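You operate a simulated robot arm through the tools that you are given. There is no shell and no other tool.

The job below is to be done with a simulated robot arm. You get a single attempt, and the scene is never put back.

JOB
Run a bath to the red line from both taps.
Fine: shut the drain with its knob; mix it so that it is not scalding; both taps end off.

It is judged by the outcome, as a careful person would: the job done as asked, and still so three seconds after it is handed in. It fails if anything else is knocked over, pushed out of place, dropped, spilled or broken.

ROBOT AND FRAMES
A 7-joint arm with a fingered hand, fixed in place. Base frame: the origin is at the foot of the arm, x ahead of it, y to its left, z up. Lengths are in mm, angles in rad, forces in N, time in s.
Its first joint turns from -2.897 to 2.897 rad. Payload 3.7 kg.
Tool frame: the origin (TCP) lies between the finger pads and is the grasp point; the fingertips stand 25 mm ahead of it; z points along the fingers, y is the line along which they close. Largest opening 88 mm; the body of the gripper starts 29 mm behind the TCP. The gripper is a hand of 5 fingers: y runs from the thumb to the fingers, the wrist lies at [-13, -106, -174] in the tool frame.
Orientation is told as [roll, pitch, yaw] about the base's x, y, z axes, in that order, counted from this pose: with the fingers straight down and the wrist toward the robot, the tool's x, y and z point along [0, 1, 0], [1, 0, 0] and [0, 0, -1] of the base frame.

CONTROLS
- The arm moves only by the tool nudge_tool. Its arguments are lists of equal length, an entry for each row: "offset": the shift along the tool's x, y, z in mm, a list of three; "dr": the turn, a rotation vector about the tool's x, y, z in rad, a list of three. In form: {"offset": [[x, y, z], ...], "dr": [[ax, ay, az], ...]}. A call has 1 to 20 rows; each row shifts and turns the commanded pose from where the row before left it, along the tool's axes as they then stand. Rows are played at 5 a second. More than 50 mm and 0.15 rad between two rows, and nothing of the call is played. A pose out of reach is approached as far as the arm can. The call stops where the force on the tool passes 40 N (or 10 N more than at its start, if that is more) or the arm is blocked; 0.2 s more then pass. In this call time passes only in rows, and 0.2 s behind the last. It gives the time, the measured TCP pose, the force on the tool (base axes), the opening and the grip force at its end, in the units of the frame above (readings bear some noise), with the torque about the TCP (base axes, N m) and any sound that the robot's microphone picked up.
- Cameras (640 x 400 px; columns grow to the right, rows downward): "scene" is fixed at [399.6, -501.2, 1183.4]; the picture's right is [0.98, -0.19, 0.00], its down [-0.06, -0.34, -0.94] and it looks along [0.18, 0.92, -0.34] (base axes); focal length 310 px, centre (320, 200). "wrist" rides on the gripper at [59, -79, -105] in the tool frame; the picture's right is [-0.73, 0.32, -0.61], its down [-0.62, -0.68, 0.38] and it looks along [-0.29, 0.66, 0.70] (tool axes); focal length 234 px, centre (320, 200). There is no depth. A picture from a camera that has moved, and an enlarged one, comes with that camera's place and axes in the base frame and with its lens.
- capture(camera): a new picture of that camera. It takes no simulated time.
- set_fingers(index, middle, ring, little, thumb_bend, thumb_turn): sets how far each is bent, from 0 (flat) to 1 (curled in); at 0.3 the hand is open as for a grip, at 0.7 the pads meet at the TCP. One left out holds its place. A second passes; each finger stops where it meets its share of the squeeze, and holds until it gets a number again. It is the only way to open and close the hand. It gives what a move gives, with no picture; readings hold the bend of each and the force on index, middle, ring, little, thumb and palm. thumb_turn goes from beside the hand (0) to across from the fingers (1), as for a grip.
- close_up(camera, box): a new picture of the part [left, top, right, bottom] of that camera's present view, enlarged. It takes no simulated time.
- sign_off(): hands the job in; it is judged then, once.

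Nothing tells you positions but the pictures and the camera data. Unless the task says otherwise, let go and move clear before handing in.

The tools are called as name(argument=value, ...) on one line, values as JSON. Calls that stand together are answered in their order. nudge_tool: Moves the arm, as the interface text tells. Its arguments: {"type":"object","properties":{"offset":{"type":"array"},"dr":{"type":"array"}},"required":["offset","dr"]} The other tools are called the same way: set_fingers (index, middle, ring, little, thumb_bend, thumb_turn) moves the fingers one by one; capture (camera) takes a picture; close_up (camera, box) takes an enlarged picture of a part of a camera's view; sign_off () hands the job in.

At the start:

```text
t: 0.0
ee_pos: [598.0, 254.4, 930.9]
tcp_rot: [0.002, 0.001, 0.0]
wrist_force: [0.3, 0.9, -0.4]
wrist_torque: [-0.01, -0.01, 0.03]
grip_width: 87.7
grip_force: 0.0
shape: jaw
bend: [0.3, 0.3, 0.3, 0.3, 0.3, 0.98]
finger forces: [0.0, 0.0, 0.0, 0.0, 0.0, 0.0]
```

scene: 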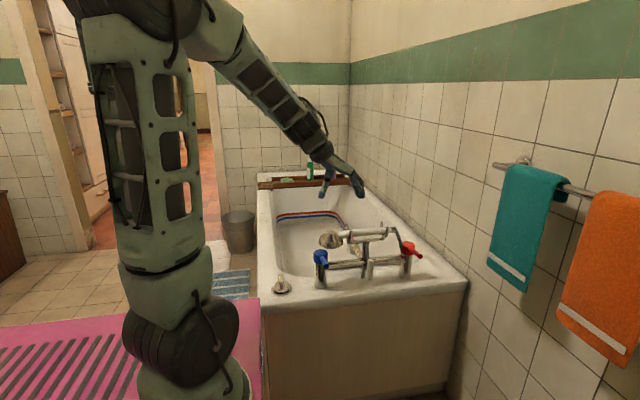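
wrist: 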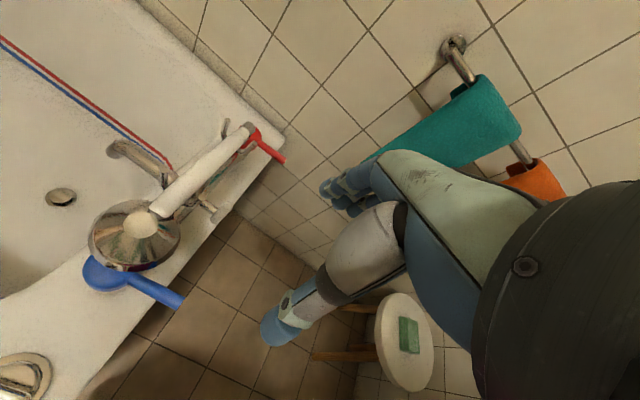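

I see a bathtub with a mixer (blue tap on the left, red tap on the right), a drain knob on the near-left corner of the rim, and red and blue lines inside the tub. I'll take enlarged views before moving.

close_up(camera="scene", box=[250, 210, 470, 310])

close_up(camera="scene", box=[240, 150, 400, 250])

close_up(camera="wrist", box=[0, 100, 320, 400])

close_up(camera="scene", box=[250, 260, 330, 310])

```text
2.91 times, centred on (360, 260) of scene
camera zoom: at [399.6, -501.2, 1183.4], right [0.98, -0.19, 0.0], down [-0.06, -0.34, -0.94], along [0.18, 0.92, -0.34], focal length 903 px, centre (204, 26)
```

zoom: 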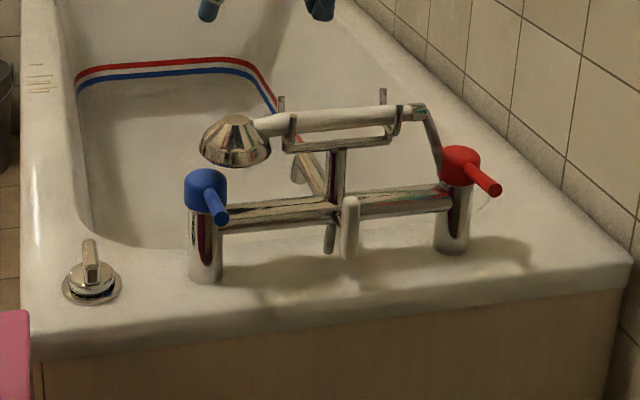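

```text
4.00 times, centred on (320, 200) of scene
camera zoom: at [399.6, -501.2, 1183.4], right [0.98, -0.19, 0.0], down [-0.06, -0.34, -0.94], along [0.18, 0.92, -0.34], focal length 1241 px, centre (320, 200)
```

zoom: 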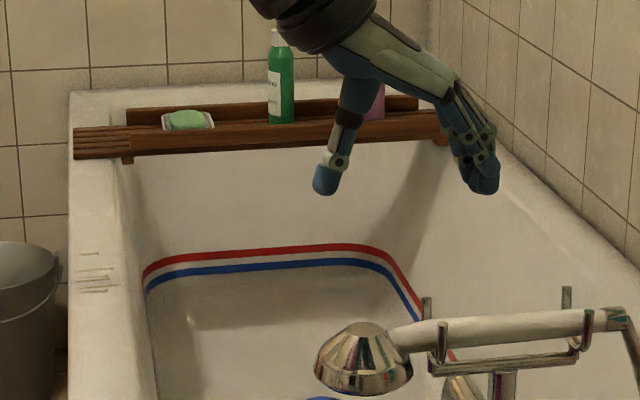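

```text
1.33 times, centred on (160, 250) of wrist
camera zoom: at [520.0, 314.1, 1034.4], right [0.32, -0.73, 0.61], down [-0.68, -0.62, -0.38], along [0.66, -0.29, -0.7], focal length 312 px, centre (533, 133)
```

zoom: 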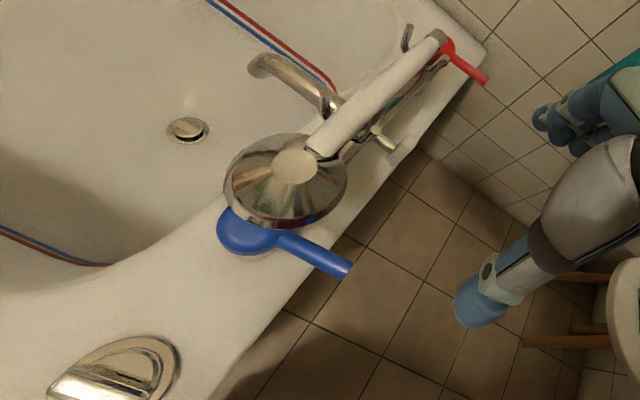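

```text
8.00 times, centred on (290, 285) of scene
camera zoom: at [399.6, -501.2, 1183.4], right [0.98, -0.19, 0.0], down [-0.06, -0.34, -0.94], along [0.18, 0.92, -0.34], focal length 2482 px, centre (560, -480)
```

zoom: 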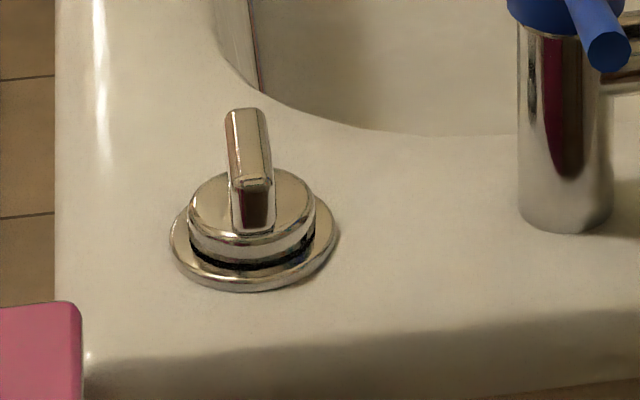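

The taps look to be at about (565, 362, 670) for blue and (876, 361, 669) for red. The drain knob is near (442, 365, 586). I'll look closer at the mixer body, levers and knob.

close_up(camera="scene", box=[335, 225, 415, 300])

close_up(camera="scene", box=[390, 230, 430, 290])

close_up(camera="wrist", box=[0, 300, 160, 400])

close_up(camera="wrist", box=[80, 110, 300, 310])

close_up(camera="wrist", box=[20, 170, 100, 220])

```text
5.33 times, centred on (375, 262) of scene
camera zoom: at [399.6, -501.2, 1183.4], right [0.98, -0.19, 0.0], down [-0.06, -0.34, -0.94], along [0.18, 0.92, -0.34], focal length 1655 px, centre (27, -133)
```

zoom: 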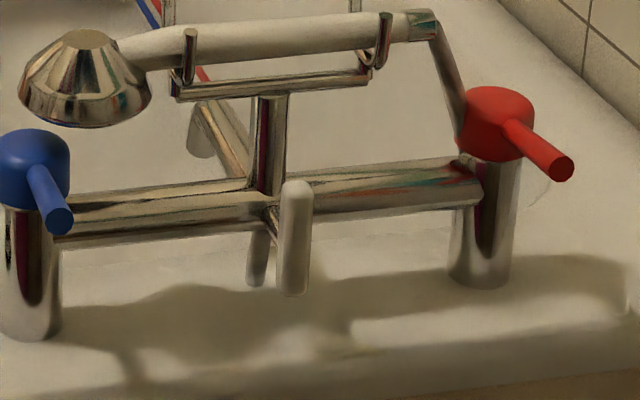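

```text
6.67 times, centred on (410, 260) of scene
camera zoom: at [399.6, -501.2, 1183.4], right [0.98, -0.19, 0.0], down [-0.06, -0.34, -0.94], along [0.18, 0.92, -0.34], focal length 2068 px, centre (-280, -200)
```

zoom: 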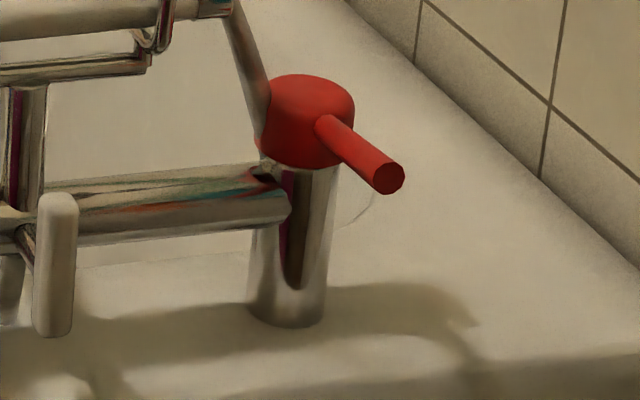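

```text
4.00 times, centred on (80, 350) of wrist
camera zoom: at [520.0, 314.1, 1034.4], right [0.32, -0.73, 0.61], down [-0.68, -0.62, -0.38], along [0.66, -0.29, -0.7], focal length 937 px, centre (1280, -400)
```

zoom: 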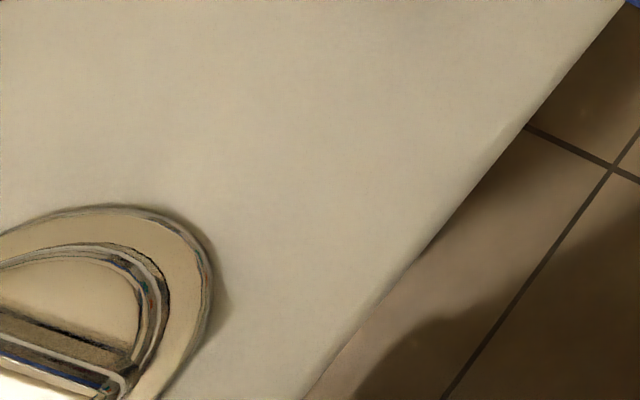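

```text
2.00 times, centred on (190, 210) of wrist
camera zoom: at [520.0, 314.1, 1034.4], right [0.32, -0.73, 0.61], down [-0.68, -0.62, -0.38], along [0.66, -0.29, -0.7], focal length 468 px, centre (580, 180)
```

zoom: 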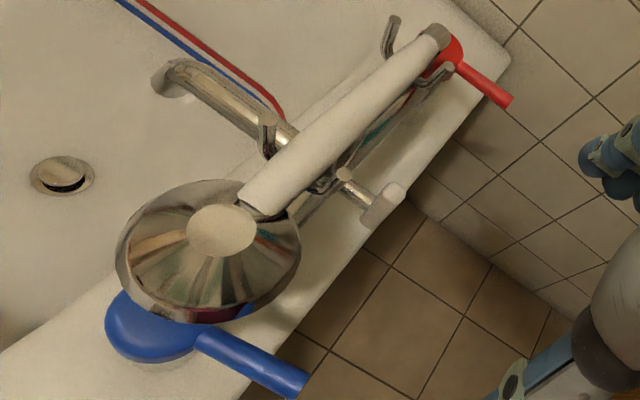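

```text
8.00 times, centred on (60, 195) of wrist
camera zoom: at [520.0, 314.1, 1034.4], right [0.32, -0.73, 0.61], down [-0.68, -0.62, -0.38], along [0.66, -0.29, -0.7], focal length 1873 px, centre (2400, 240)
```

zoom: 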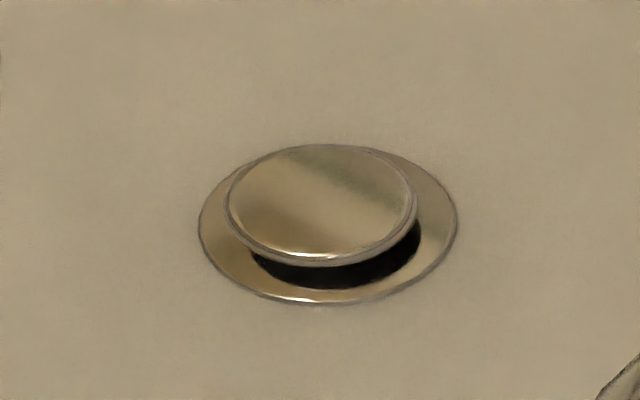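

The plug is raised, so the drain is open. Both levers point straight out towards −y, with tips near y≈281 and z≈680. I'll move over the drain knob (about 442, 368, 585) for a closer look.

nudge_tool(offset=[[19, -26, 22], [19, -26, 22], [19, -26, 22], [19, -26, 22], [19, -26, 22], [18, -26, 21]], dr=[[0, 0, 0], [0, 0, 0], [0, 0, 0], [0, 0, 0], [0, 0, 0], [0, 0, 0]])

capture(camera="wrist")

capture(camera="scene")

```text
t: 1.4
ee_pos: [444.0, 367.8, 800.5]
tcp_rot: [0.0, -0.001, -0.003]
wrist_force: [0.2, -0.1, 0.3]
wrist_torque: [0.02, -0.02, 0.0]
grip_width: 87.7
grip_force: 0.1
shape: jaw
bend: [0.3, 0.3, 0.3, 0.3, 0.3, 0.98]
finger forces: [0.1, 0.0, 0.1, 0.0, 0.1, 0.1]
```

```text
taken
camera wrist: at [364.6, 426.5, 904.1], right [0.32, -0.73, 0.61], down [-0.68, -0.62, -0.38], along [0.66, -0.29, -0.7], focal length 234 px, centre (320, 200)
```

wrist: 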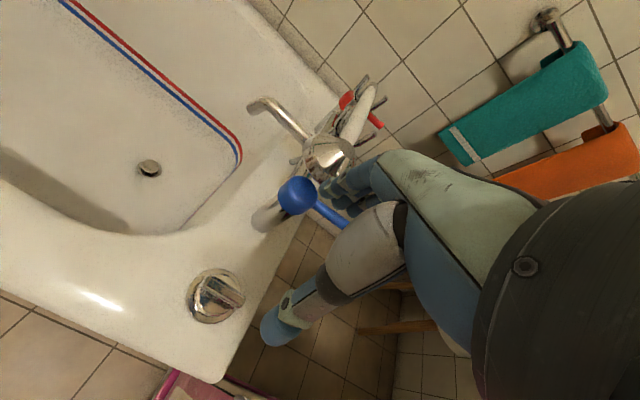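

```text
taken
```

scene: 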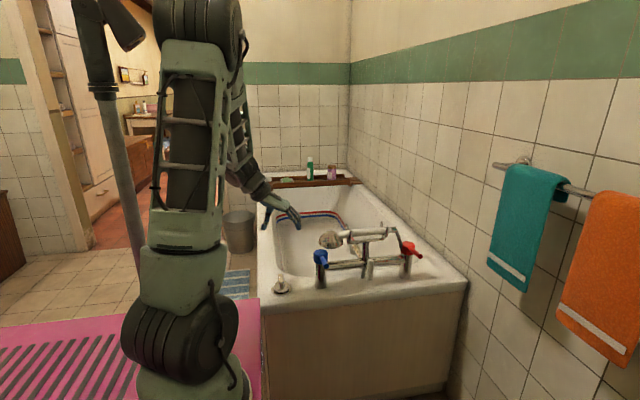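

close_up(camera="wrist", box=[165, 255, 265, 330])

close_up(camera="wrist", box=[240, 130, 440, 360])

close_up(camera="scene", box=[230, 160, 330, 240])

```text
5.33 times, centred on (215, 292) of wrist
camera zoom: at [364.6, 426.5, 904.1], right [0.32, -0.73, 0.61], down [-0.68, -0.62, -0.38], along [0.66, -0.29, -0.7], focal length 1249 px, centre (880, -293)
```

zoom: 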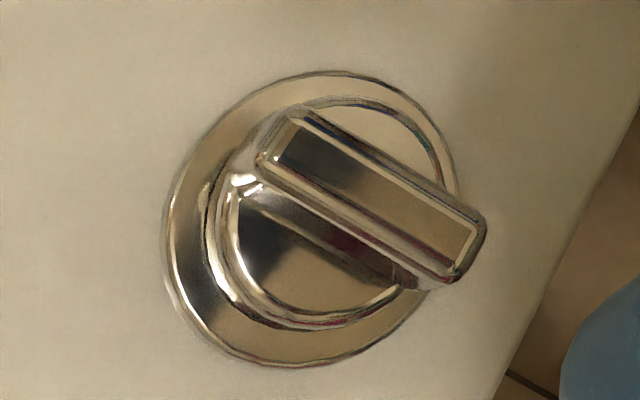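

```text
1.74 times, centred on (340, 245) of wrist
camera zoom: at [364.6, 426.5, 904.1], right [0.32, -0.73, 0.61], down [-0.68, -0.62, -0.38], along [0.66, -0.29, -0.7], focal length 407 px, centre (285, 122)
```

zoom: 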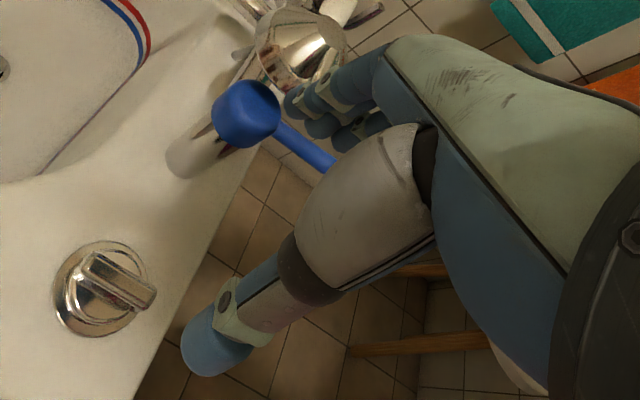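

```text
5.00 times, centred on (280, 200) of scene
camera zoom: at [399.6, -501.2, 1183.4], right [0.98, -0.19, 0.0], down [-0.06, -0.34, -0.94], along [0.18, 0.92, -0.34], focal length 1551 px, centre (520, 200)
```

zoom: 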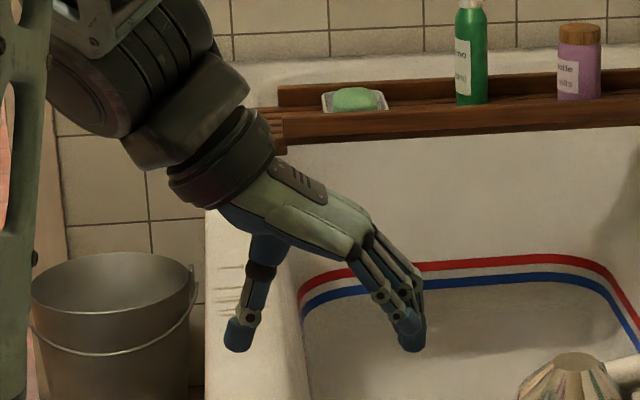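

I put the drain knob's axis at about (440, 362), with its ridge running along y and its top at z≈603. I'll go down with the jaw straddling the ridge.

nudge_tool(offset=[[-3, -2, 30], [-3, -2, 30], [0, 0, 30], [0, 0, 30], [0, 0, 30]], dr=[[0, 0, 0], [0, 0, 0], [0, 0, 0], [0, 0, 0], [0, 0, 0]])

close_up(camera="wrist", box=[140, 120, 460, 400])

close_up(camera="scene", box=[230, 200, 350, 300])

```text
t: 2.6
ee_pos: [438.9, 362.5, 648.5]
tcp_rot: [0.0, 0.0, -0.001]
wrist_force: [0.0, -0.3, -0.4]
wrist_torque: [0.03, -0.02, -0.02]
grip_width: 87.4
grip_force: 0.1
shape: jaw
bend: [0.3, 0.3, 0.3, 0.3, 0.3, 0.98]
finger forces: [0.0, 0.0, 0.0, 0.0, 0.0, 0.0]
```

```text
1.43 times, centred on (300, 260) of wrist
camera zoom: at [360.6, 420.7, 753.4], right [0.32, -0.73, 0.61], down [-0.68, -0.62, -0.38], along [0.66, -0.29, -0.7], focal length 334 px, centre (349, 114)
```

zoom: 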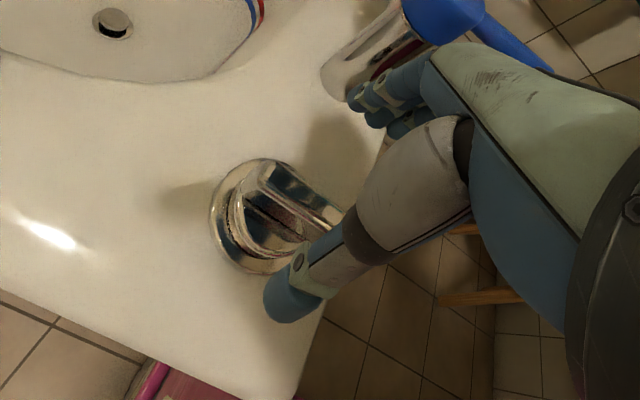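

```text
4.00 times, centred on (290, 250) of scene
camera zoom: at [399.6, -501.2, 1183.4], right [0.98, -0.19, 0.0], down [-0.06, -0.34, -0.94], along [0.18, 0.92, -0.34], focal length 1241 px, centre (440, 0)
```

zoom: 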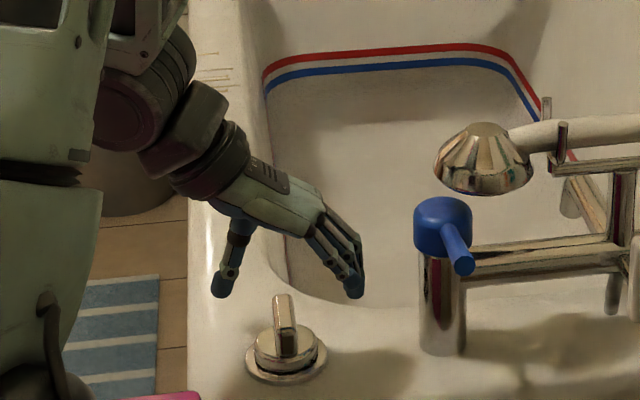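

The thumb and fingers straddle the ridge. I'll go down about 43 mm more.

nudge_tool(offset=[[0, 0, 15], [0, 0, 14], [0, 0, 12]], dr=[[0, 0, 0], [0, 0, 0], [0, 0, 0]])

close_up(camera="wrist", box=[140, 120, 460, 400])

close_up(camera="scene", box=[240, 240, 340, 310])

```text
t: 3.4
ee_pos: [438.2, 362.8, 608.0]
tcp_rot: [0.0, -0.001, -0.002]
wrist_force: [1.3, -0.4, -0.6]
wrist_torque: [-0.01, -0.04, 0.02]
grip_width: 87.7
grip_force: 0.0
shape: jaw
bend: [0.3, 0.3, 0.3, 0.3, 0.3, 0.98]
finger forces: [0.2, 0.0, 0.1, 0.0, 0.1, 0.0]
```

```text
1.43 times, centred on (300, 260) of wrist
camera zoom: at [360.4, 421.3, 712.5], right [0.32, -0.73, 0.61], down [-0.68, -0.62, -0.38], along [0.66, -0.29, -0.7], focal length 334 px, centre (349, 114)
```

zoom: 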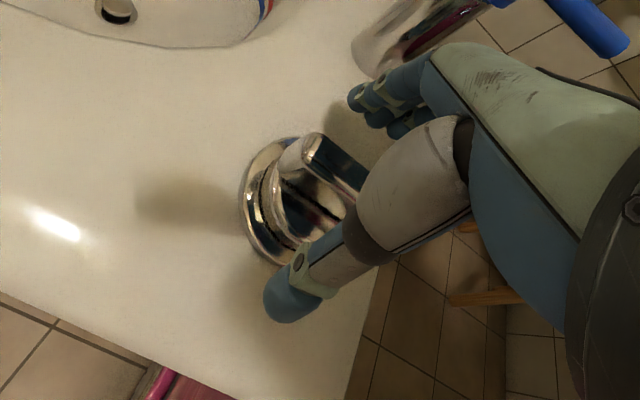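

```text
5.71 times, centred on (290, 275) of scene
camera zoom: at [399.6, -501.2, 1183.4], right [0.98, -0.19, 0.0], down [-0.06, -0.34, -0.94], along [0.18, 0.92, -0.34], focal length 1773 px, centre (491, -229)
```

zoom: 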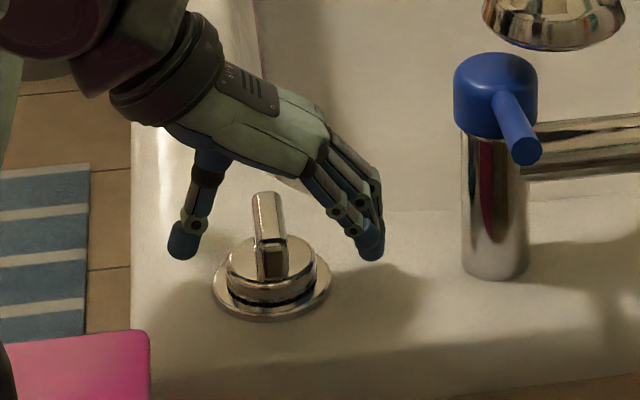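

set_fingers(index=0.7, middle=0.7, ring=0.7, little=0.7, thumb_bend=0.7)

close_up(camera="scene", box=[240, 240, 340, 310])

close_up(camera="wrist", box=[140, 120, 460, 400])

```text
t: 4.4
ee_pos: [440.6, 362.7, 608.3]
tcp_rot: [0.0, -0.002, -0.002]
wrist_force: [9.6, -3.7, 10.4]
wrist_torque: [-0.23, -0.54, 0.05]
grip_width: 11.9
grip_force: 13.4
shape: fingers
bend: [0.66, 0.58, 0.68, 0.7, 0.63, 0.97]
finger forces: [2.6, 18.0, 1.5, 0.0, 4.7, 0.0]
```

```text
5.71 times, centred on (290, 275) of scene
camera zoom: at [399.6, -501.2, 1183.4], right [0.98, -0.19, 0.0], down [-0.06, -0.34, -0.94], along [0.18, 0.92, -0.34], focal length 1773 px, centre (491, -229)
```

zoom: 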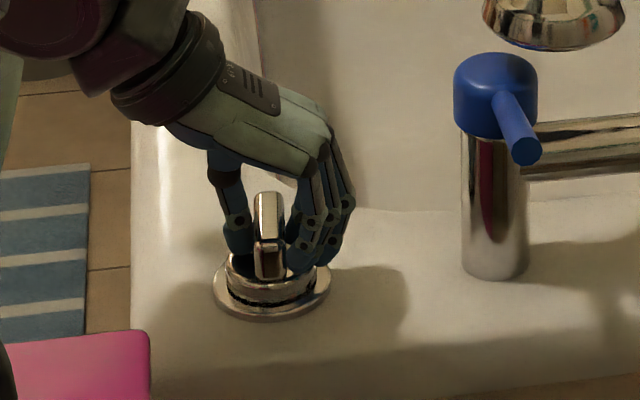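

```text
1.43 times, centred on (300, 260) of wrist
camera zoom: at [361.0, 421.2, 713.0], right [0.32, -0.73, 0.61], down [-0.68, -0.62, -0.38], along [0.66, -0.29, -0.7], focal length 334 px, centre (349, 114)
```

zoom: 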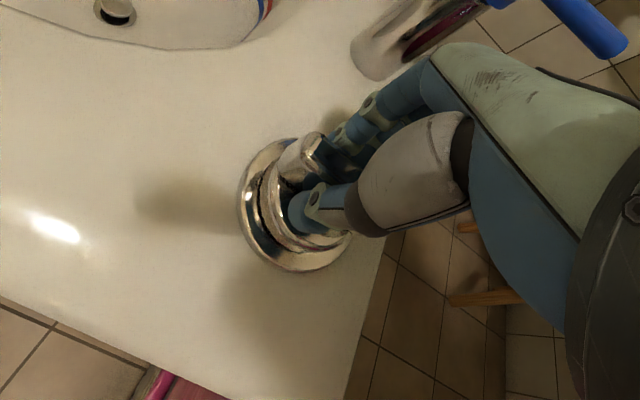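

The ridge is gripped. I'll try a small clockwise twist and watch the torque.

nudge_tool(offset=[[0, 0, 0], [0, 0, 0], [0, 0, 0]], dr=[[0, 0, 0.08], [0, 0, 0.08], [0, 0, 0.08]])

close_up(camera="scene", box=[240, 240, 340, 310])

close_up(camera="wrist", box=[140, 120, 460, 400])

```text
t: 5.2
ee_pos: [439.2, 362.5, 608.8]
tcp_rot: [0.002, -0.002, -0.242]
wrist_force: [12.6, -7.8, 15.6]
wrist_torque: [-0.44, -0.64, 0.07]
grip_width: 11.7
grip_force: 15.7
shape: fingers
bend: [0.65, 0.57, 0.67, 0.7, 0.63, 0.97]
finger forces: [3.5, 22.2, 2.2, 0.0, 4.1, 0.0]
```

```text
5.71 times, centred on (290, 275) of scene
camera zoom: at [399.6, -501.2, 1183.4], right [0.98, -0.19, 0.0], down [-0.06, -0.34, -0.94], along [0.18, 0.92, -0.34], focal length 1773 px, centre (491, -229)
```

zoom: 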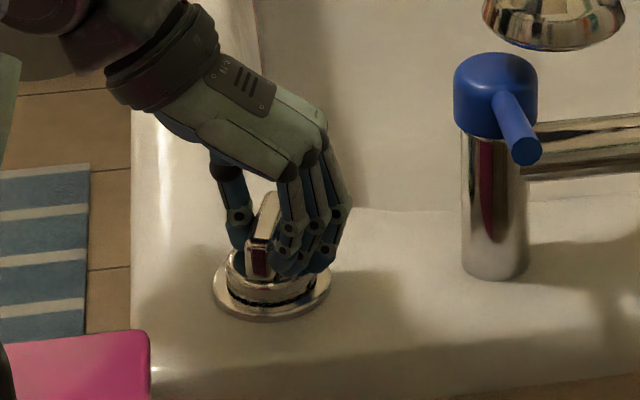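

```text
1.43 times, centred on (300, 260) of wrist
camera zoom: at [376.5, 438.0, 713.0], right [0.14, -0.78, 0.61], down [-0.81, -0.44, -0.38], along [0.57, -0.44, -0.7], focal length 334 px, centre (349, 114)
```

zoom: 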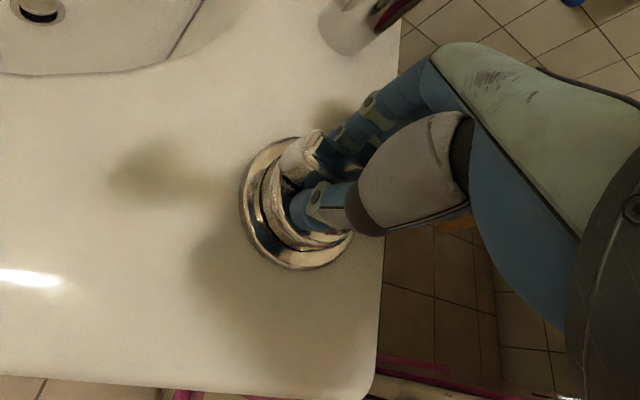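

The knob follows clockwise with almost no resistance, so I'll keep turning.

nudge_tool(offset=[[0, 0, 0], [0, 0, 0], [0, 0, 0], [0, 0, 0], [0, 0, 0]], dr=[[0, 0, 0.12], [0, 0, 0.12], [0, 0, 0.12], [0, 0, 0.12], [0, 0, 0.1]])

close_up(camera="scene", box=[240, 240, 340, 310])

capture(camera="wrist")

```text
t: 6.4
ee_pos: [438.1, 361.8, 608.7]
tcp_rot: [0.001, -0.002, -0.822]
wrist_force: [7.2, -17.0, 24.9]
wrist_torque: [-1.01, -0.38, 0.07]
grip_width: 11.5
grip_force: 20.1
shape: fingers
bend: [0.64, 0.55, 0.66, 0.7, 0.65, 0.98]
finger forces: [4.9, 29.7, 3.5, 0.1, 3.5, 0.0]
```

```text
5.71 times, centred on (290, 275) of scene
camera zoom: at [399.6, -501.2, 1183.4], right [0.98, -0.19, 0.0], down [-0.06, -0.34, -0.94], along [0.18, 0.92, -0.34], focal length 1773 px, centre (491, -229)
```

zoom: 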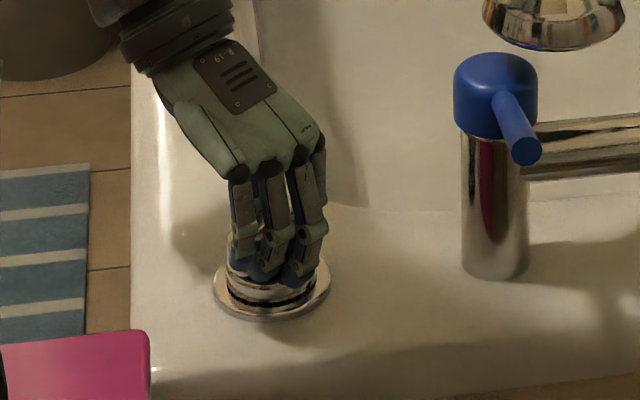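

```text
taken
camera wrist: at [428.0, 459.5, 712.6], right [-0.31, -0.73, 0.61], down [-0.92, 0.07, -0.38], along [0.23, -0.68, -0.69], focal length 234 px, centre (320, 200)
```

wrist: 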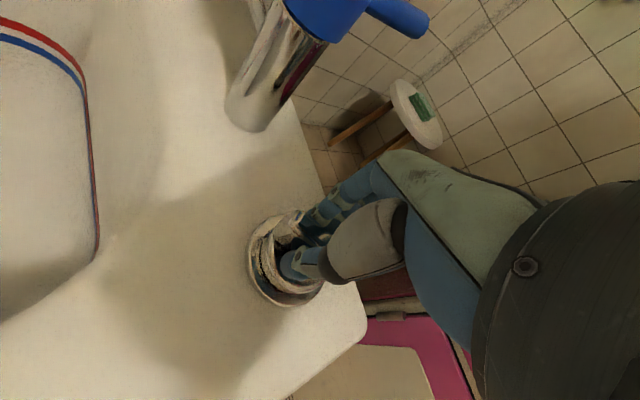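

Turning fine, but the middle finger is pressing hard. I'll ease it, then carry on.

set_fingers(middle=0.53)

nudge_tool(offset=[[0, 0, 0], [0, 0, 0], [0, 0, 0]], dr=[[0, 0, 0.12], [0, 0, 0.12], [0, 0, 0.12]])

close_up(camera="scene", box=[240, 240, 340, 310])

capture(camera="wrist")

```text
t: 7.4
ee_pos: [437.7, 362.9, 608.2]
tcp_rot: [0.001, -0.001, -0.819]
wrist_force: [-1.1, -7.8, 6.0]
wrist_torque: [-0.28, 0.0, 0.02]
grip_width: 11.7
grip_force: 7.1
shape: fingers
bend: [0.63, 0.52, 0.65, 0.7, 0.65, 0.98]
finger forces: [4.9, 3.1, 3.6, 0.4, 3.6, 0.0]
```

```text
t: 8.2
ee_pos: [437.6, 362.3, 608.2]
tcp_rot: [0.001, -0.001, -1.184]
wrist_force: [-0.7, -10.3, 5.0]
wrist_torque: [-0.31, 0.03, 0.03]
grip_width: 11.6
grip_force: 8.0
shape: fingers
bend: [0.63, 0.52, 0.64, 0.7, 0.65, 0.98]
finger forces: [6.0, 2.9, 4.6, 0.3, 2.5, 0.0]
```

```text
5.71 times, centred on (290, 275) of scene
camera zoom: at [399.6, -501.2, 1183.4], right [0.98, -0.19, 0.0], down [-0.06, -0.34, -0.94], along [0.18, 0.92, -0.34], focal length 1773 px, centre (491, -229)
```

zoom: 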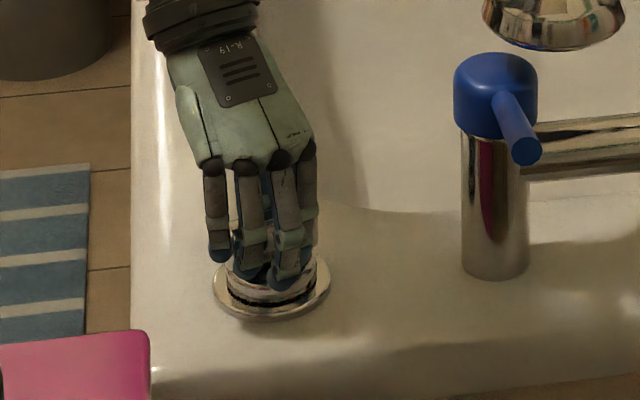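

```text
taken
camera wrist: at [463.3, 457.7, 712.6], right [-0.55, -0.57, 0.61], down [-0.83, 0.39, -0.38], along [-0.02, -0.72, -0.7], focal length 234 px, centre (320, 200)
```

wrist: 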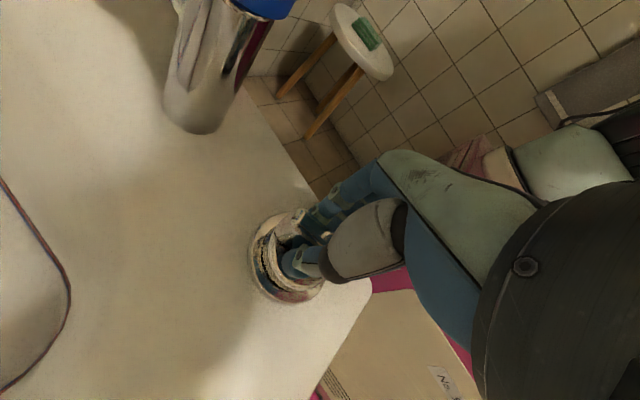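

nudge_tool(offset=[[0, 0, 0], [0, 0, 0], [0, 0, 0], [0, 0, 0]], dr=[[0, 0, 0.1], [0, 0, 0.1], [0, 0, 0.1], [0, 0, 0.08]])

close_up(camera="scene", box=[240, 240, 340, 310])

capture(camera="wrist")

```text
t: 9.2
ee_pos: [439.3, 363.2, 608.2]
tcp_rot: [0.0, -0.002, -1.561]
wrist_force: [1.5, -10.3, 6.0]
wrist_torque: [-0.33, 0.03, 0.18]
grip_width: 11.6
grip_force: 9.6
shape: fingers
bend: [0.62, 0.51, 0.63, 0.7, 0.66, 0.98]
finger forces: [5.1, 4.5, 6.2, 0.1, 2.6, 0.0]
```

```text
5.71 times, centred on (290, 275) of scene
camera zoom: at [399.6, -501.2, 1183.4], right [0.98, -0.19, 0.0], down [-0.06, -0.34, -0.94], along [0.18, 0.92, -0.34], focal length 1773 px, centre (491, -229)
```

zoom: 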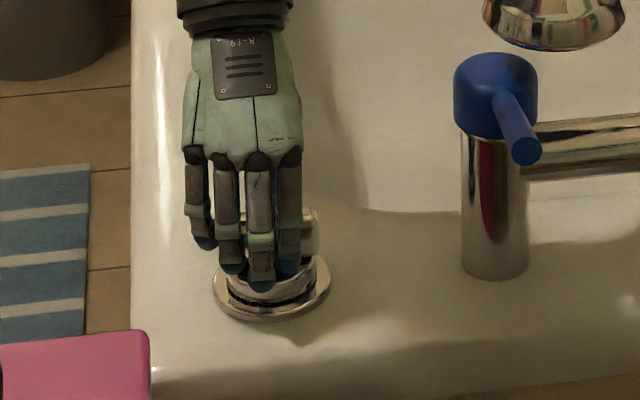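

```text
taken
camera wrist: at [496.9, 441.6, 712.7], right [-0.72, -0.33, 0.61], down [-0.63, 0.68, -0.38], along [-0.28, -0.66, -0.7], focal length 234 px, centre (320, 200)
```

wrist: 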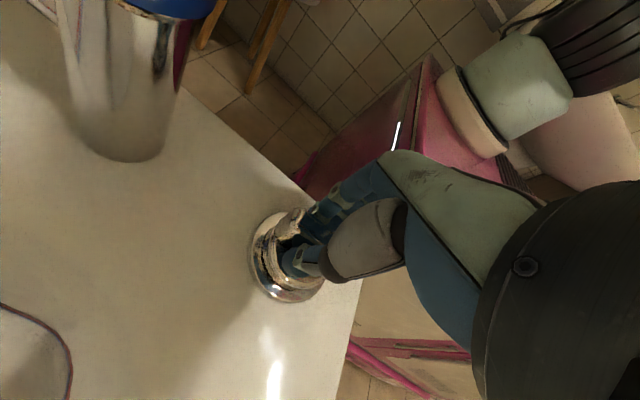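

nudge_tool(offset=[[0, 0, 0], [0, 0, 0]], dr=[[0, 0, 0.06], [0, 0, 0.06]])

close_up(camera="scene", box=[270, 270, 310, 300])

```text
t: 9.8
ee_pos: [438.2, 362.7, 607.8]
tcp_rot: [0.002, -0.001, -1.682]
wrist_force: [4.5, -11.9, 5.0]
wrist_torque: [-0.29, -0.02, 0.31]
grip_width: 11.4
grip_force: 10.0
shape: fingers
bend: [0.63, 0.51, 0.61, 0.7, 0.66, 0.98]
finger forces: [4.7, 2.5, 8.7, 0.1, 3.3, 0.0]
```

```text
13.33 times, centred on (290, 285) of scene
camera zoom: at [399.6, -501.2, 1183.4], right [0.98, -0.19, 0.0], down [-0.06, -0.34, -0.94], along [0.18, 0.92, -0.34], focal length 4137 px, centre (720, -933)
```

zoom: 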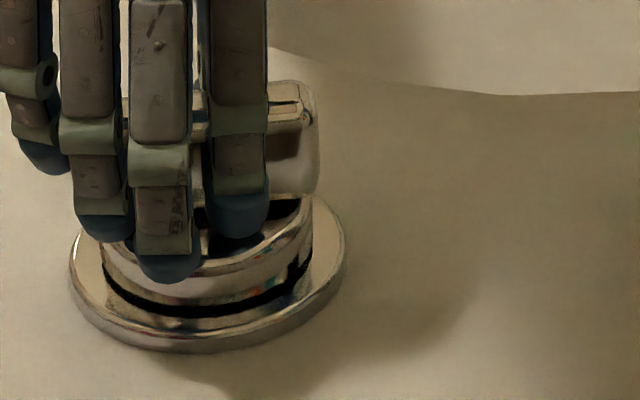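

The twisting torque is climbing and the ridge now lies along x, so this is the stop. I'll release, lift clear and check the plug.

set_fingers(index=0.3, middle=0.3, ring=0.3, little=0.3, thumb_bend=0.3)

nudge_tool(offset=[[0, 0, -20], [0, 0, -30], [0, 0, -40], [0, 0, -40], [0, 0, -40], [0, 0, -40]], dr=[[0, 0, 0], [0, 0, 0], [0, 0, 0], [0, 0, -0.12], [0, 0, -0.12], [0, 0, -0.12]])

nudge_tool(offset=[[0, 0, 0], [0, 0, 0], [0, 0, 0], [0, 0, 0], [0, 0, 0], [0, 0, 0], [0, 0, 0], [0, 0, 0], [0, 0, 0], [0, 0, 0]], dr=[[0, 0, -0.13], [0, 0, -0.13], [0, 0, -0.13], [0, 0, -0.13], [0, 0, -0.13], [0, 0, -0.13], [0, 0, -0.13], [0, 0, -0.13], [0, 0, -0.13], [0, 0, -0.15]])

capture(camera="wrist")

close_up(camera="scene", box=[250, 260, 330, 310])

```text
t: 10.8
ee_pos: [439.1, 362.5, 608.6]
tcp_rot: [0.0, -0.001, -1.683]
wrist_force: [0.3, -0.5, 0.2]
wrist_torque: [-0.02, -0.02, 0.02]
grip_width: 84.6
grip_force: 0.1
shape: fingers
bend: [0.3, 0.3, 0.3, 0.3, 0.3, 0.98]
finger forces: [0.0, 0.0, 0.1, 0.0, 0.1, 0.0]
```

```text
t: 12.2
ee_pos: [438.6, 362.2, 818.5]
tcp_rot: [0.003, 0.0, -1.319]
wrist_force: [0.4, 0.2, 0.0]
wrist_torque: [0.01, 0.03, 0.01]
grip_width: 84.7
grip_force: 0.0
shape: fingers
bend: [0.3, 0.3, 0.3, 0.3, 0.3, 0.98]
finger forces: [0.0, 0.1, 0.1, 0.0, 0.0, 0.1]
```

```text
t: 14.4
ee_pos: [439.3, 362.9, 819.0]
tcp_rot: [0.001, 0.0, 0.002]
wrist_force: [0.3, -0.9, 1.2]
wrist_torque: [-0.01, 0.0, -0.01]
grip_width: 84.2
grip_force: 0.2
shape: fingers
bend: [0.3, 0.3, 0.3, 0.3, 0.3, 0.98]
finger forces: [0.0, 0.0, 0.1, 0.0, 0.0, 0.0]
```

```text
taken
camera wrist: at [360.0, 421.1, 922.7], right [0.32, -0.73, 0.61], down [-0.68, -0.62, -0.38], along [0.66, -0.29, -0.7], focal length 234 px, centre (320, 200)
```

wrist: 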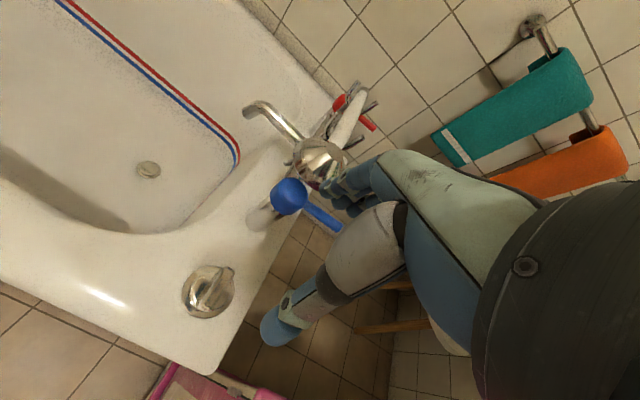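

```text
8.00 times, centred on (290, 285) of scene
camera zoom: at [399.6, -501.2, 1183.4], right [0.98, -0.19, 0.0], down [-0.06, -0.34, -0.94], along [0.18, 0.92, -0.34], focal length 2482 px, centre (560, -480)
```

zoom: 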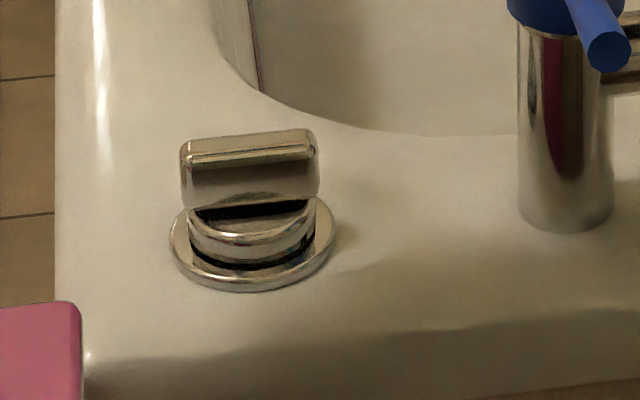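

close_up(camera="wrist", box=[110, 145, 190, 195])

close_up(camera="wrist", box=[220, 70, 400, 240])

```text
8.00 times, centred on (150, 170) of wrist
camera zoom: at [360.0, 421.1, 922.7], right [0.32, -0.73, 0.61], down [-0.68, -0.62, -0.38], along [0.66, -0.29, -0.7], focal length 1873 px, centre (1680, 440)
```

zoom: 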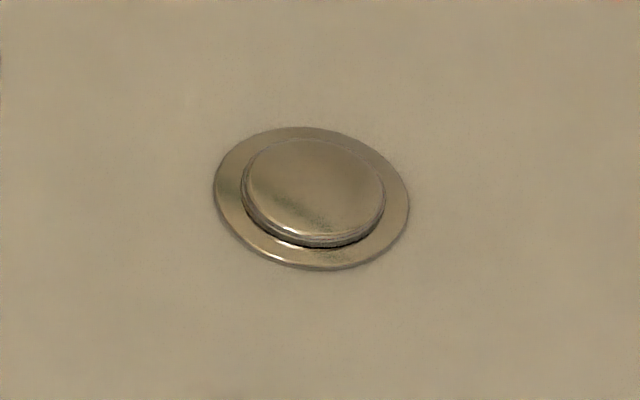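

```text
2.35 times, centred on (310, 155) of wrist
camera zoom: at [360.0, 421.1, 922.7], right [0.32, -0.73, 0.61], down [-0.68, -0.62, -0.38], along [0.66, -0.29, -0.7], focal length 551 px, centre (344, 306)
```

zoom: 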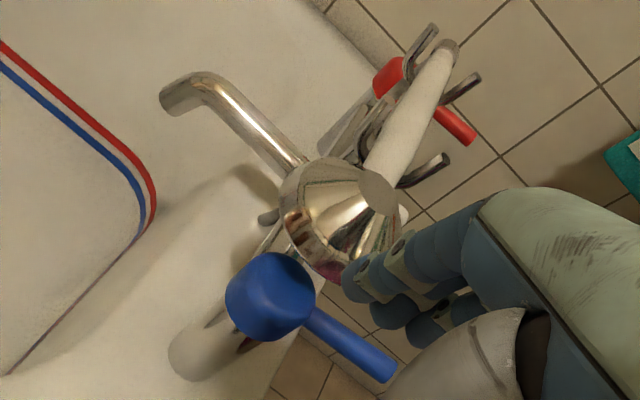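

The plug has dropped flush, so the drain is shut. Next is the blue tap: I'll straddle its lever at about (570, 278, 680), thumb on −x and fingers on +x.

nudge_tool(offset=[[-43, 0, 0], [-42, 0, 0], [0, 43, 0], [0, 43, 0], [0, 44, 0], [0, 0, 35], [0, 0, 35]], dr=[[0, 0, 0], [0, 0, 0], [0, 0, 0], [0, 0, 0], [0, 0, 0], [0, 0, 0], [0, 0, 0]])

capture(camera="wrist")

close_up(camera="scene", box=[260, 200, 400, 310])

```text
t: 16.0
ee_pos: [570.2, 277.0, 747.7]
tcp_rot: [0.002, 0.001, -0.002]
wrist_force: [0.4, -0.3, 0.9]
wrist_torque: [0.0, 0.02, 0.0]
grip_width: 84.4
grip_force: 0.1
shape: fingers
bend: [0.3, 0.3, 0.3, 0.3, 0.3, 0.98]
finger forces: [0.0, 0.0, 0.0, 0.0, 0.0, 0.0]
```

```text
taken
camera wrist: at [490.8, 336.0, 852.5], right [0.32, -0.73, 0.61], down [-0.68, -0.62, -0.38], along [0.66, -0.29, -0.7], focal length 234 px, centre (320, 200)
```

wrist: 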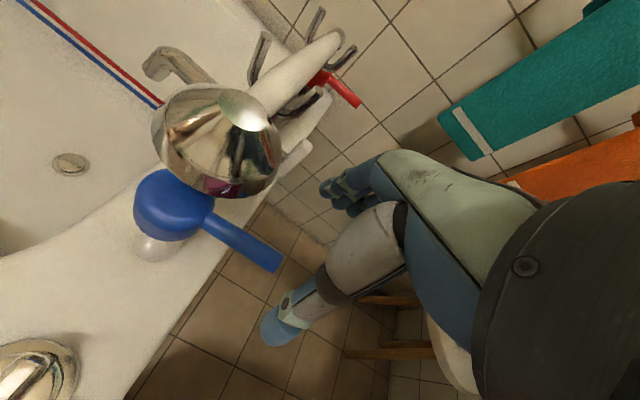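

```text
3.64 times, centred on (330, 255) of scene
camera zoom: at [399.6, -501.2, 1183.4], right [0.98, -0.19, 0.0], down [-0.06, -0.34, -0.94], along [0.18, 0.92, -0.34], focal length 1128 px, centre (284, 0)
```

zoom: 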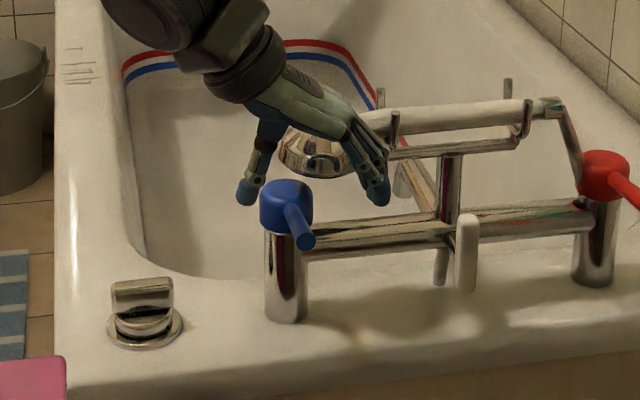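

nudge_tool(offset=[[0, 0, 25], [0, 0, 22], [0, 0, 16]], dr=[[0, 0, 0], [0, 0, 0], [0, 0, 0]])

capture(camera="wrist")

close_up(camera="scene", box=[260, 210, 400, 310])

```text
t: 16.8
ee_pos: [568.4, 277.8, 685.3]
tcp_rot: [0.001, -0.001, -0.001]
wrist_force: [1.0, -0.3, -1.2]
wrist_torque: [0.01, 0.01, -0.02]
grip_width: 84.5
grip_force: 0.1
shape: fingers
bend: [0.3, 0.3, 0.3, 0.3, 0.3, 0.98]
finger forces: [0.0, 0.0, 0.0, 0.0, 0.0, 0.0]
```

```text
taken
camera wrist: at [490.4, 336.3, 789.2], right [0.32, -0.73, 0.61], down [-0.68, -0.62, -0.38], along [0.66, -0.29, -0.7], focal length 234 px, centre (320, 200)
```

wrist: 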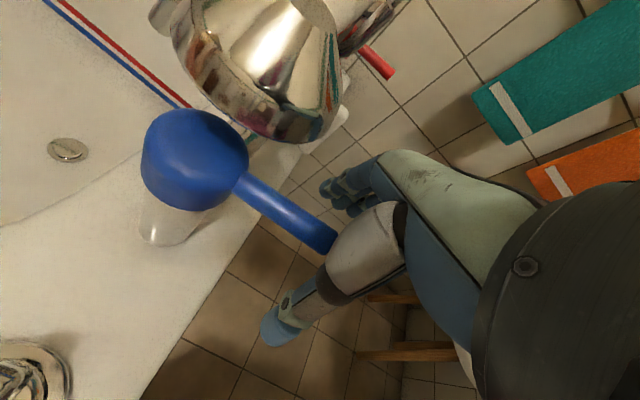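

```text
4.00 times, centred on (330, 260) of scene
camera zoom: at [399.6, -501.2, 1183.4], right [0.98, -0.19, 0.0], down [-0.06, -0.34, -0.94], along [0.18, 0.92, -0.34], focal length 1241 px, centre (280, -40)
```

zoom: 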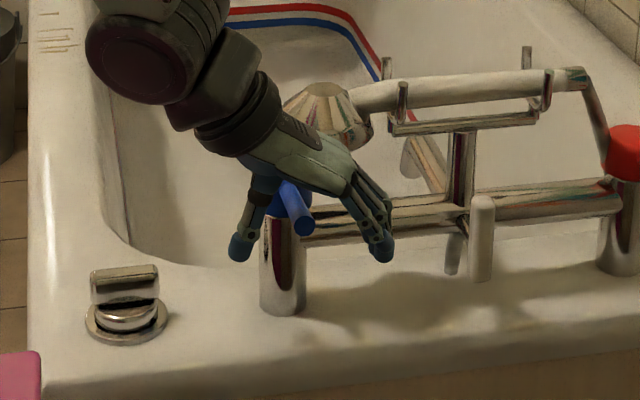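

The lever is between the thumb and fingers. I'll close loosely around it, leaving some slack.

set_fingers(index=0.57, middle=0.57, ring=0.57, little=0.57, thumb_bend=0.57)

capture(camera="wrist")

close_up(camera="scene", box=[290, 230, 370, 290])

```text
t: 17.8
ee_pos: [568.6, 278.0, 684.9]
tcp_rot: [-0.001, 0.0, -0.001]
wrist_force: [0.0, 0.4, 0.3]
wrist_torque: [-0.05, -0.01, 0.02]
grip_width: 29.2
grip_force: 0.0
shape: fingers
bend: [0.56, 0.56, 0.56, 0.56, 0.56, 0.98]
finger forces: [0.1, 0.0, 0.0, 0.0, 0.1, 0.0]
```

```text
taken
camera wrist: at [490.5, 336.3, 789.4], right [0.32, -0.73, 0.61], down [-0.68, -0.62, -0.38], along [0.66, -0.29, -0.7], focal length 234 px, centre (320, 200)
```

wrist: 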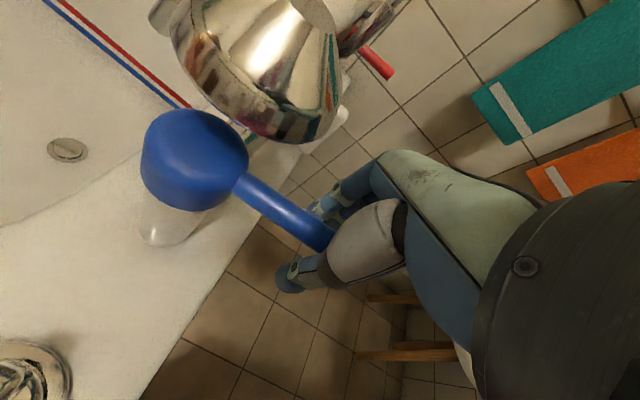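

```text
6.67 times, centred on (330, 260) of scene
camera zoom: at [399.6, -501.2, 1183.4], right [0.98, -0.19, 0.0], down [-0.06, -0.34, -0.94], along [0.18, 0.92, -0.34], focal length 2068 px, centre (253, -200)
```

zoom: 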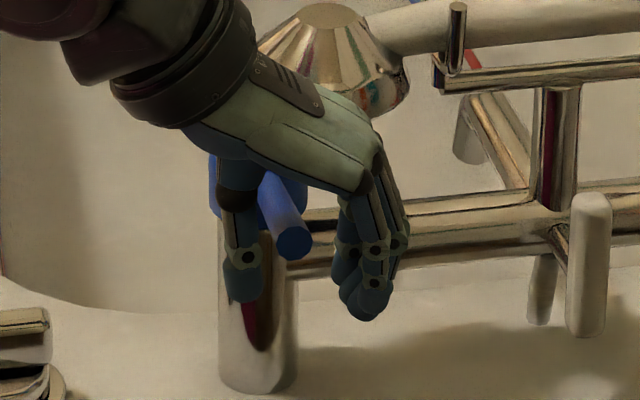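

Testing direction: I'll move the lever slightly towards −x.

nudge_tool(offset=[[0, -6, 0], [0, -6, 0], [0, -5, 0]], dr=[[0, 0, 0], [0, 0, 0], [0, 0, 0]])

close_up(camera="scene", box=[290, 230, 370, 290])

```text
t: 18.6
ee_pos: [551.9, 277.5, 685.0]
tcp_rot: [-0.002, 0.001, -0.002]
wrist_force: [-0.1, -0.1, 0.2]
wrist_torque: [0.02, -0.02, -0.02]
grip_width: 29.4
grip_force: 0.4
shape: fingers
bend: [0.55, 0.56, 0.56, 0.56, 0.56, 0.98]
finger forces: [0.8, 0.0, 0.0, 0.1, 0.0, 0.0]
```

```text
6.67 times, centred on (330, 260) of scene
camera zoom: at [399.6, -501.2, 1183.4], right [0.98, -0.19, 0.0], down [-0.06, -0.34, -0.94], along [0.18, 0.92, -0.34], focal length 2068 px, centre (253, -200)
```

zoom: 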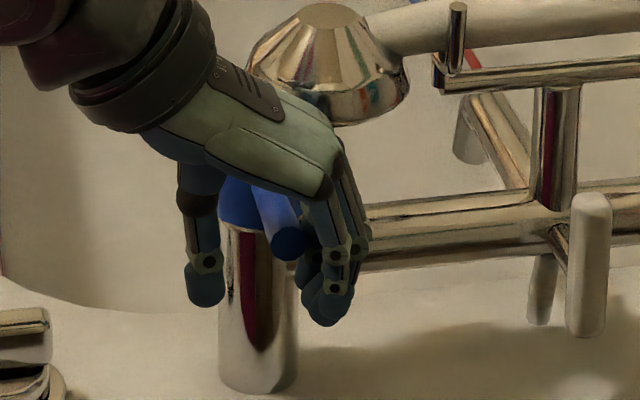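

nudge_tool(offset=[[0, -5, 0], [0, -5, 0]], dr=[[0, 0, 0], [0, 0, 0]])

close_up(camera="scene", box=[290, 230, 370, 290])

```text
t: 19.2
ee_pos: [541.5, 277.3, 684.9]
tcp_rot: [0.001, 0.0, -0.003]
wrist_force: [1.2, -0.7, 0.4]
wrist_torque: [-0.02, 0.01, 0.0]
grip_width: 29.6
grip_force: 0.3
shape: fingers
bend: [0.55, 0.56, 0.56, 0.56, 0.56, 0.98]
finger forces: [0.8, 0.1, 0.1, 0.0, 0.0, 0.0]
```

```text
6.67 times, centred on (330, 260) of scene
camera zoom: at [399.6, -501.2, 1183.4], right [0.98, -0.19, 0.0], down [-0.06, -0.34, -0.94], along [0.18, 0.92, -0.34], focal length 2068 px, centre (253, -200)
```

zoom: 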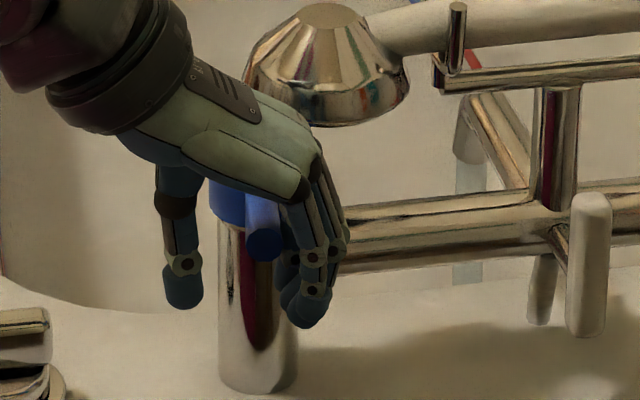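

The lever swings easily clockwise (towards −x), and water seems to start at the spout. I'll follow the arc to open it further.

nudge_tool(offset=[[3, -10, 0], [3, -10, 0], [3, -10, 0], [3, -10, 0]], dr=[[0, 0, 0.12], [0, 0, 0.12], [0, 0, 0.12], [0, 0, 0.12]])

close_up(camera="scene", box=[260, 200, 420, 300])

capture(camera="wrist")

```text
t: 20.2
ee_pos: [504.8, 296.5, 684.9]
tcp_rot: [-0.001, 0.001, -0.484]
wrist_force: [0.6, -0.1, -0.2]
wrist_torque: [0.03, 0.04, 0.04]
grip_width: 29.5
grip_force: 0.6
shape: fingers
bend: [0.55, 0.56, 0.56, 0.56, 0.56, 0.98]
finger forces: [0.4, 0.0, 0.0, 0.0, 0.0, 0.1]
```

```text
4.00 times, centred on (340, 250) of scene
camera zoom: at [399.6, -501.2, 1183.4], right [0.98, -0.19, 0.0], down [-0.06, -0.34, -0.94], along [0.18, 0.92, -0.34], focal length 1241 px, centre (240, 0)
```

zoom: 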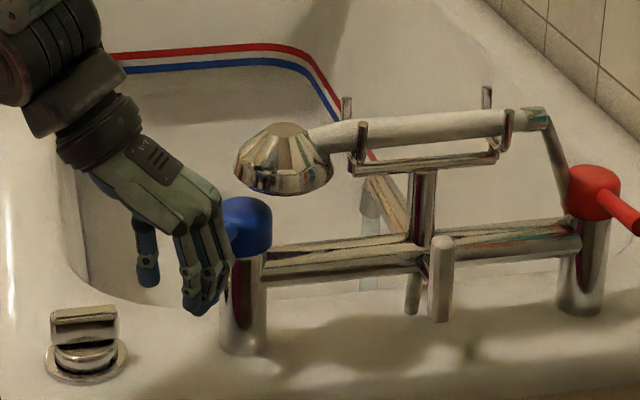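

```text
taken
camera wrist: at [462.1, 384.9, 789.4], right [-0.05, -0.79, 0.61], down [-0.89, -0.24, -0.38], along [0.45, -0.56, -0.7], focal length 234 px, centre (320, 200)
```

wrist: 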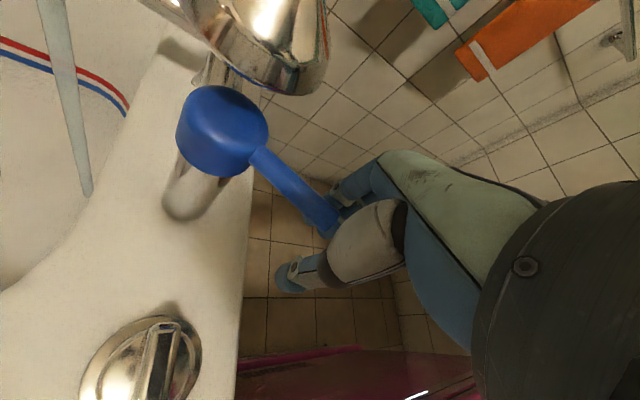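

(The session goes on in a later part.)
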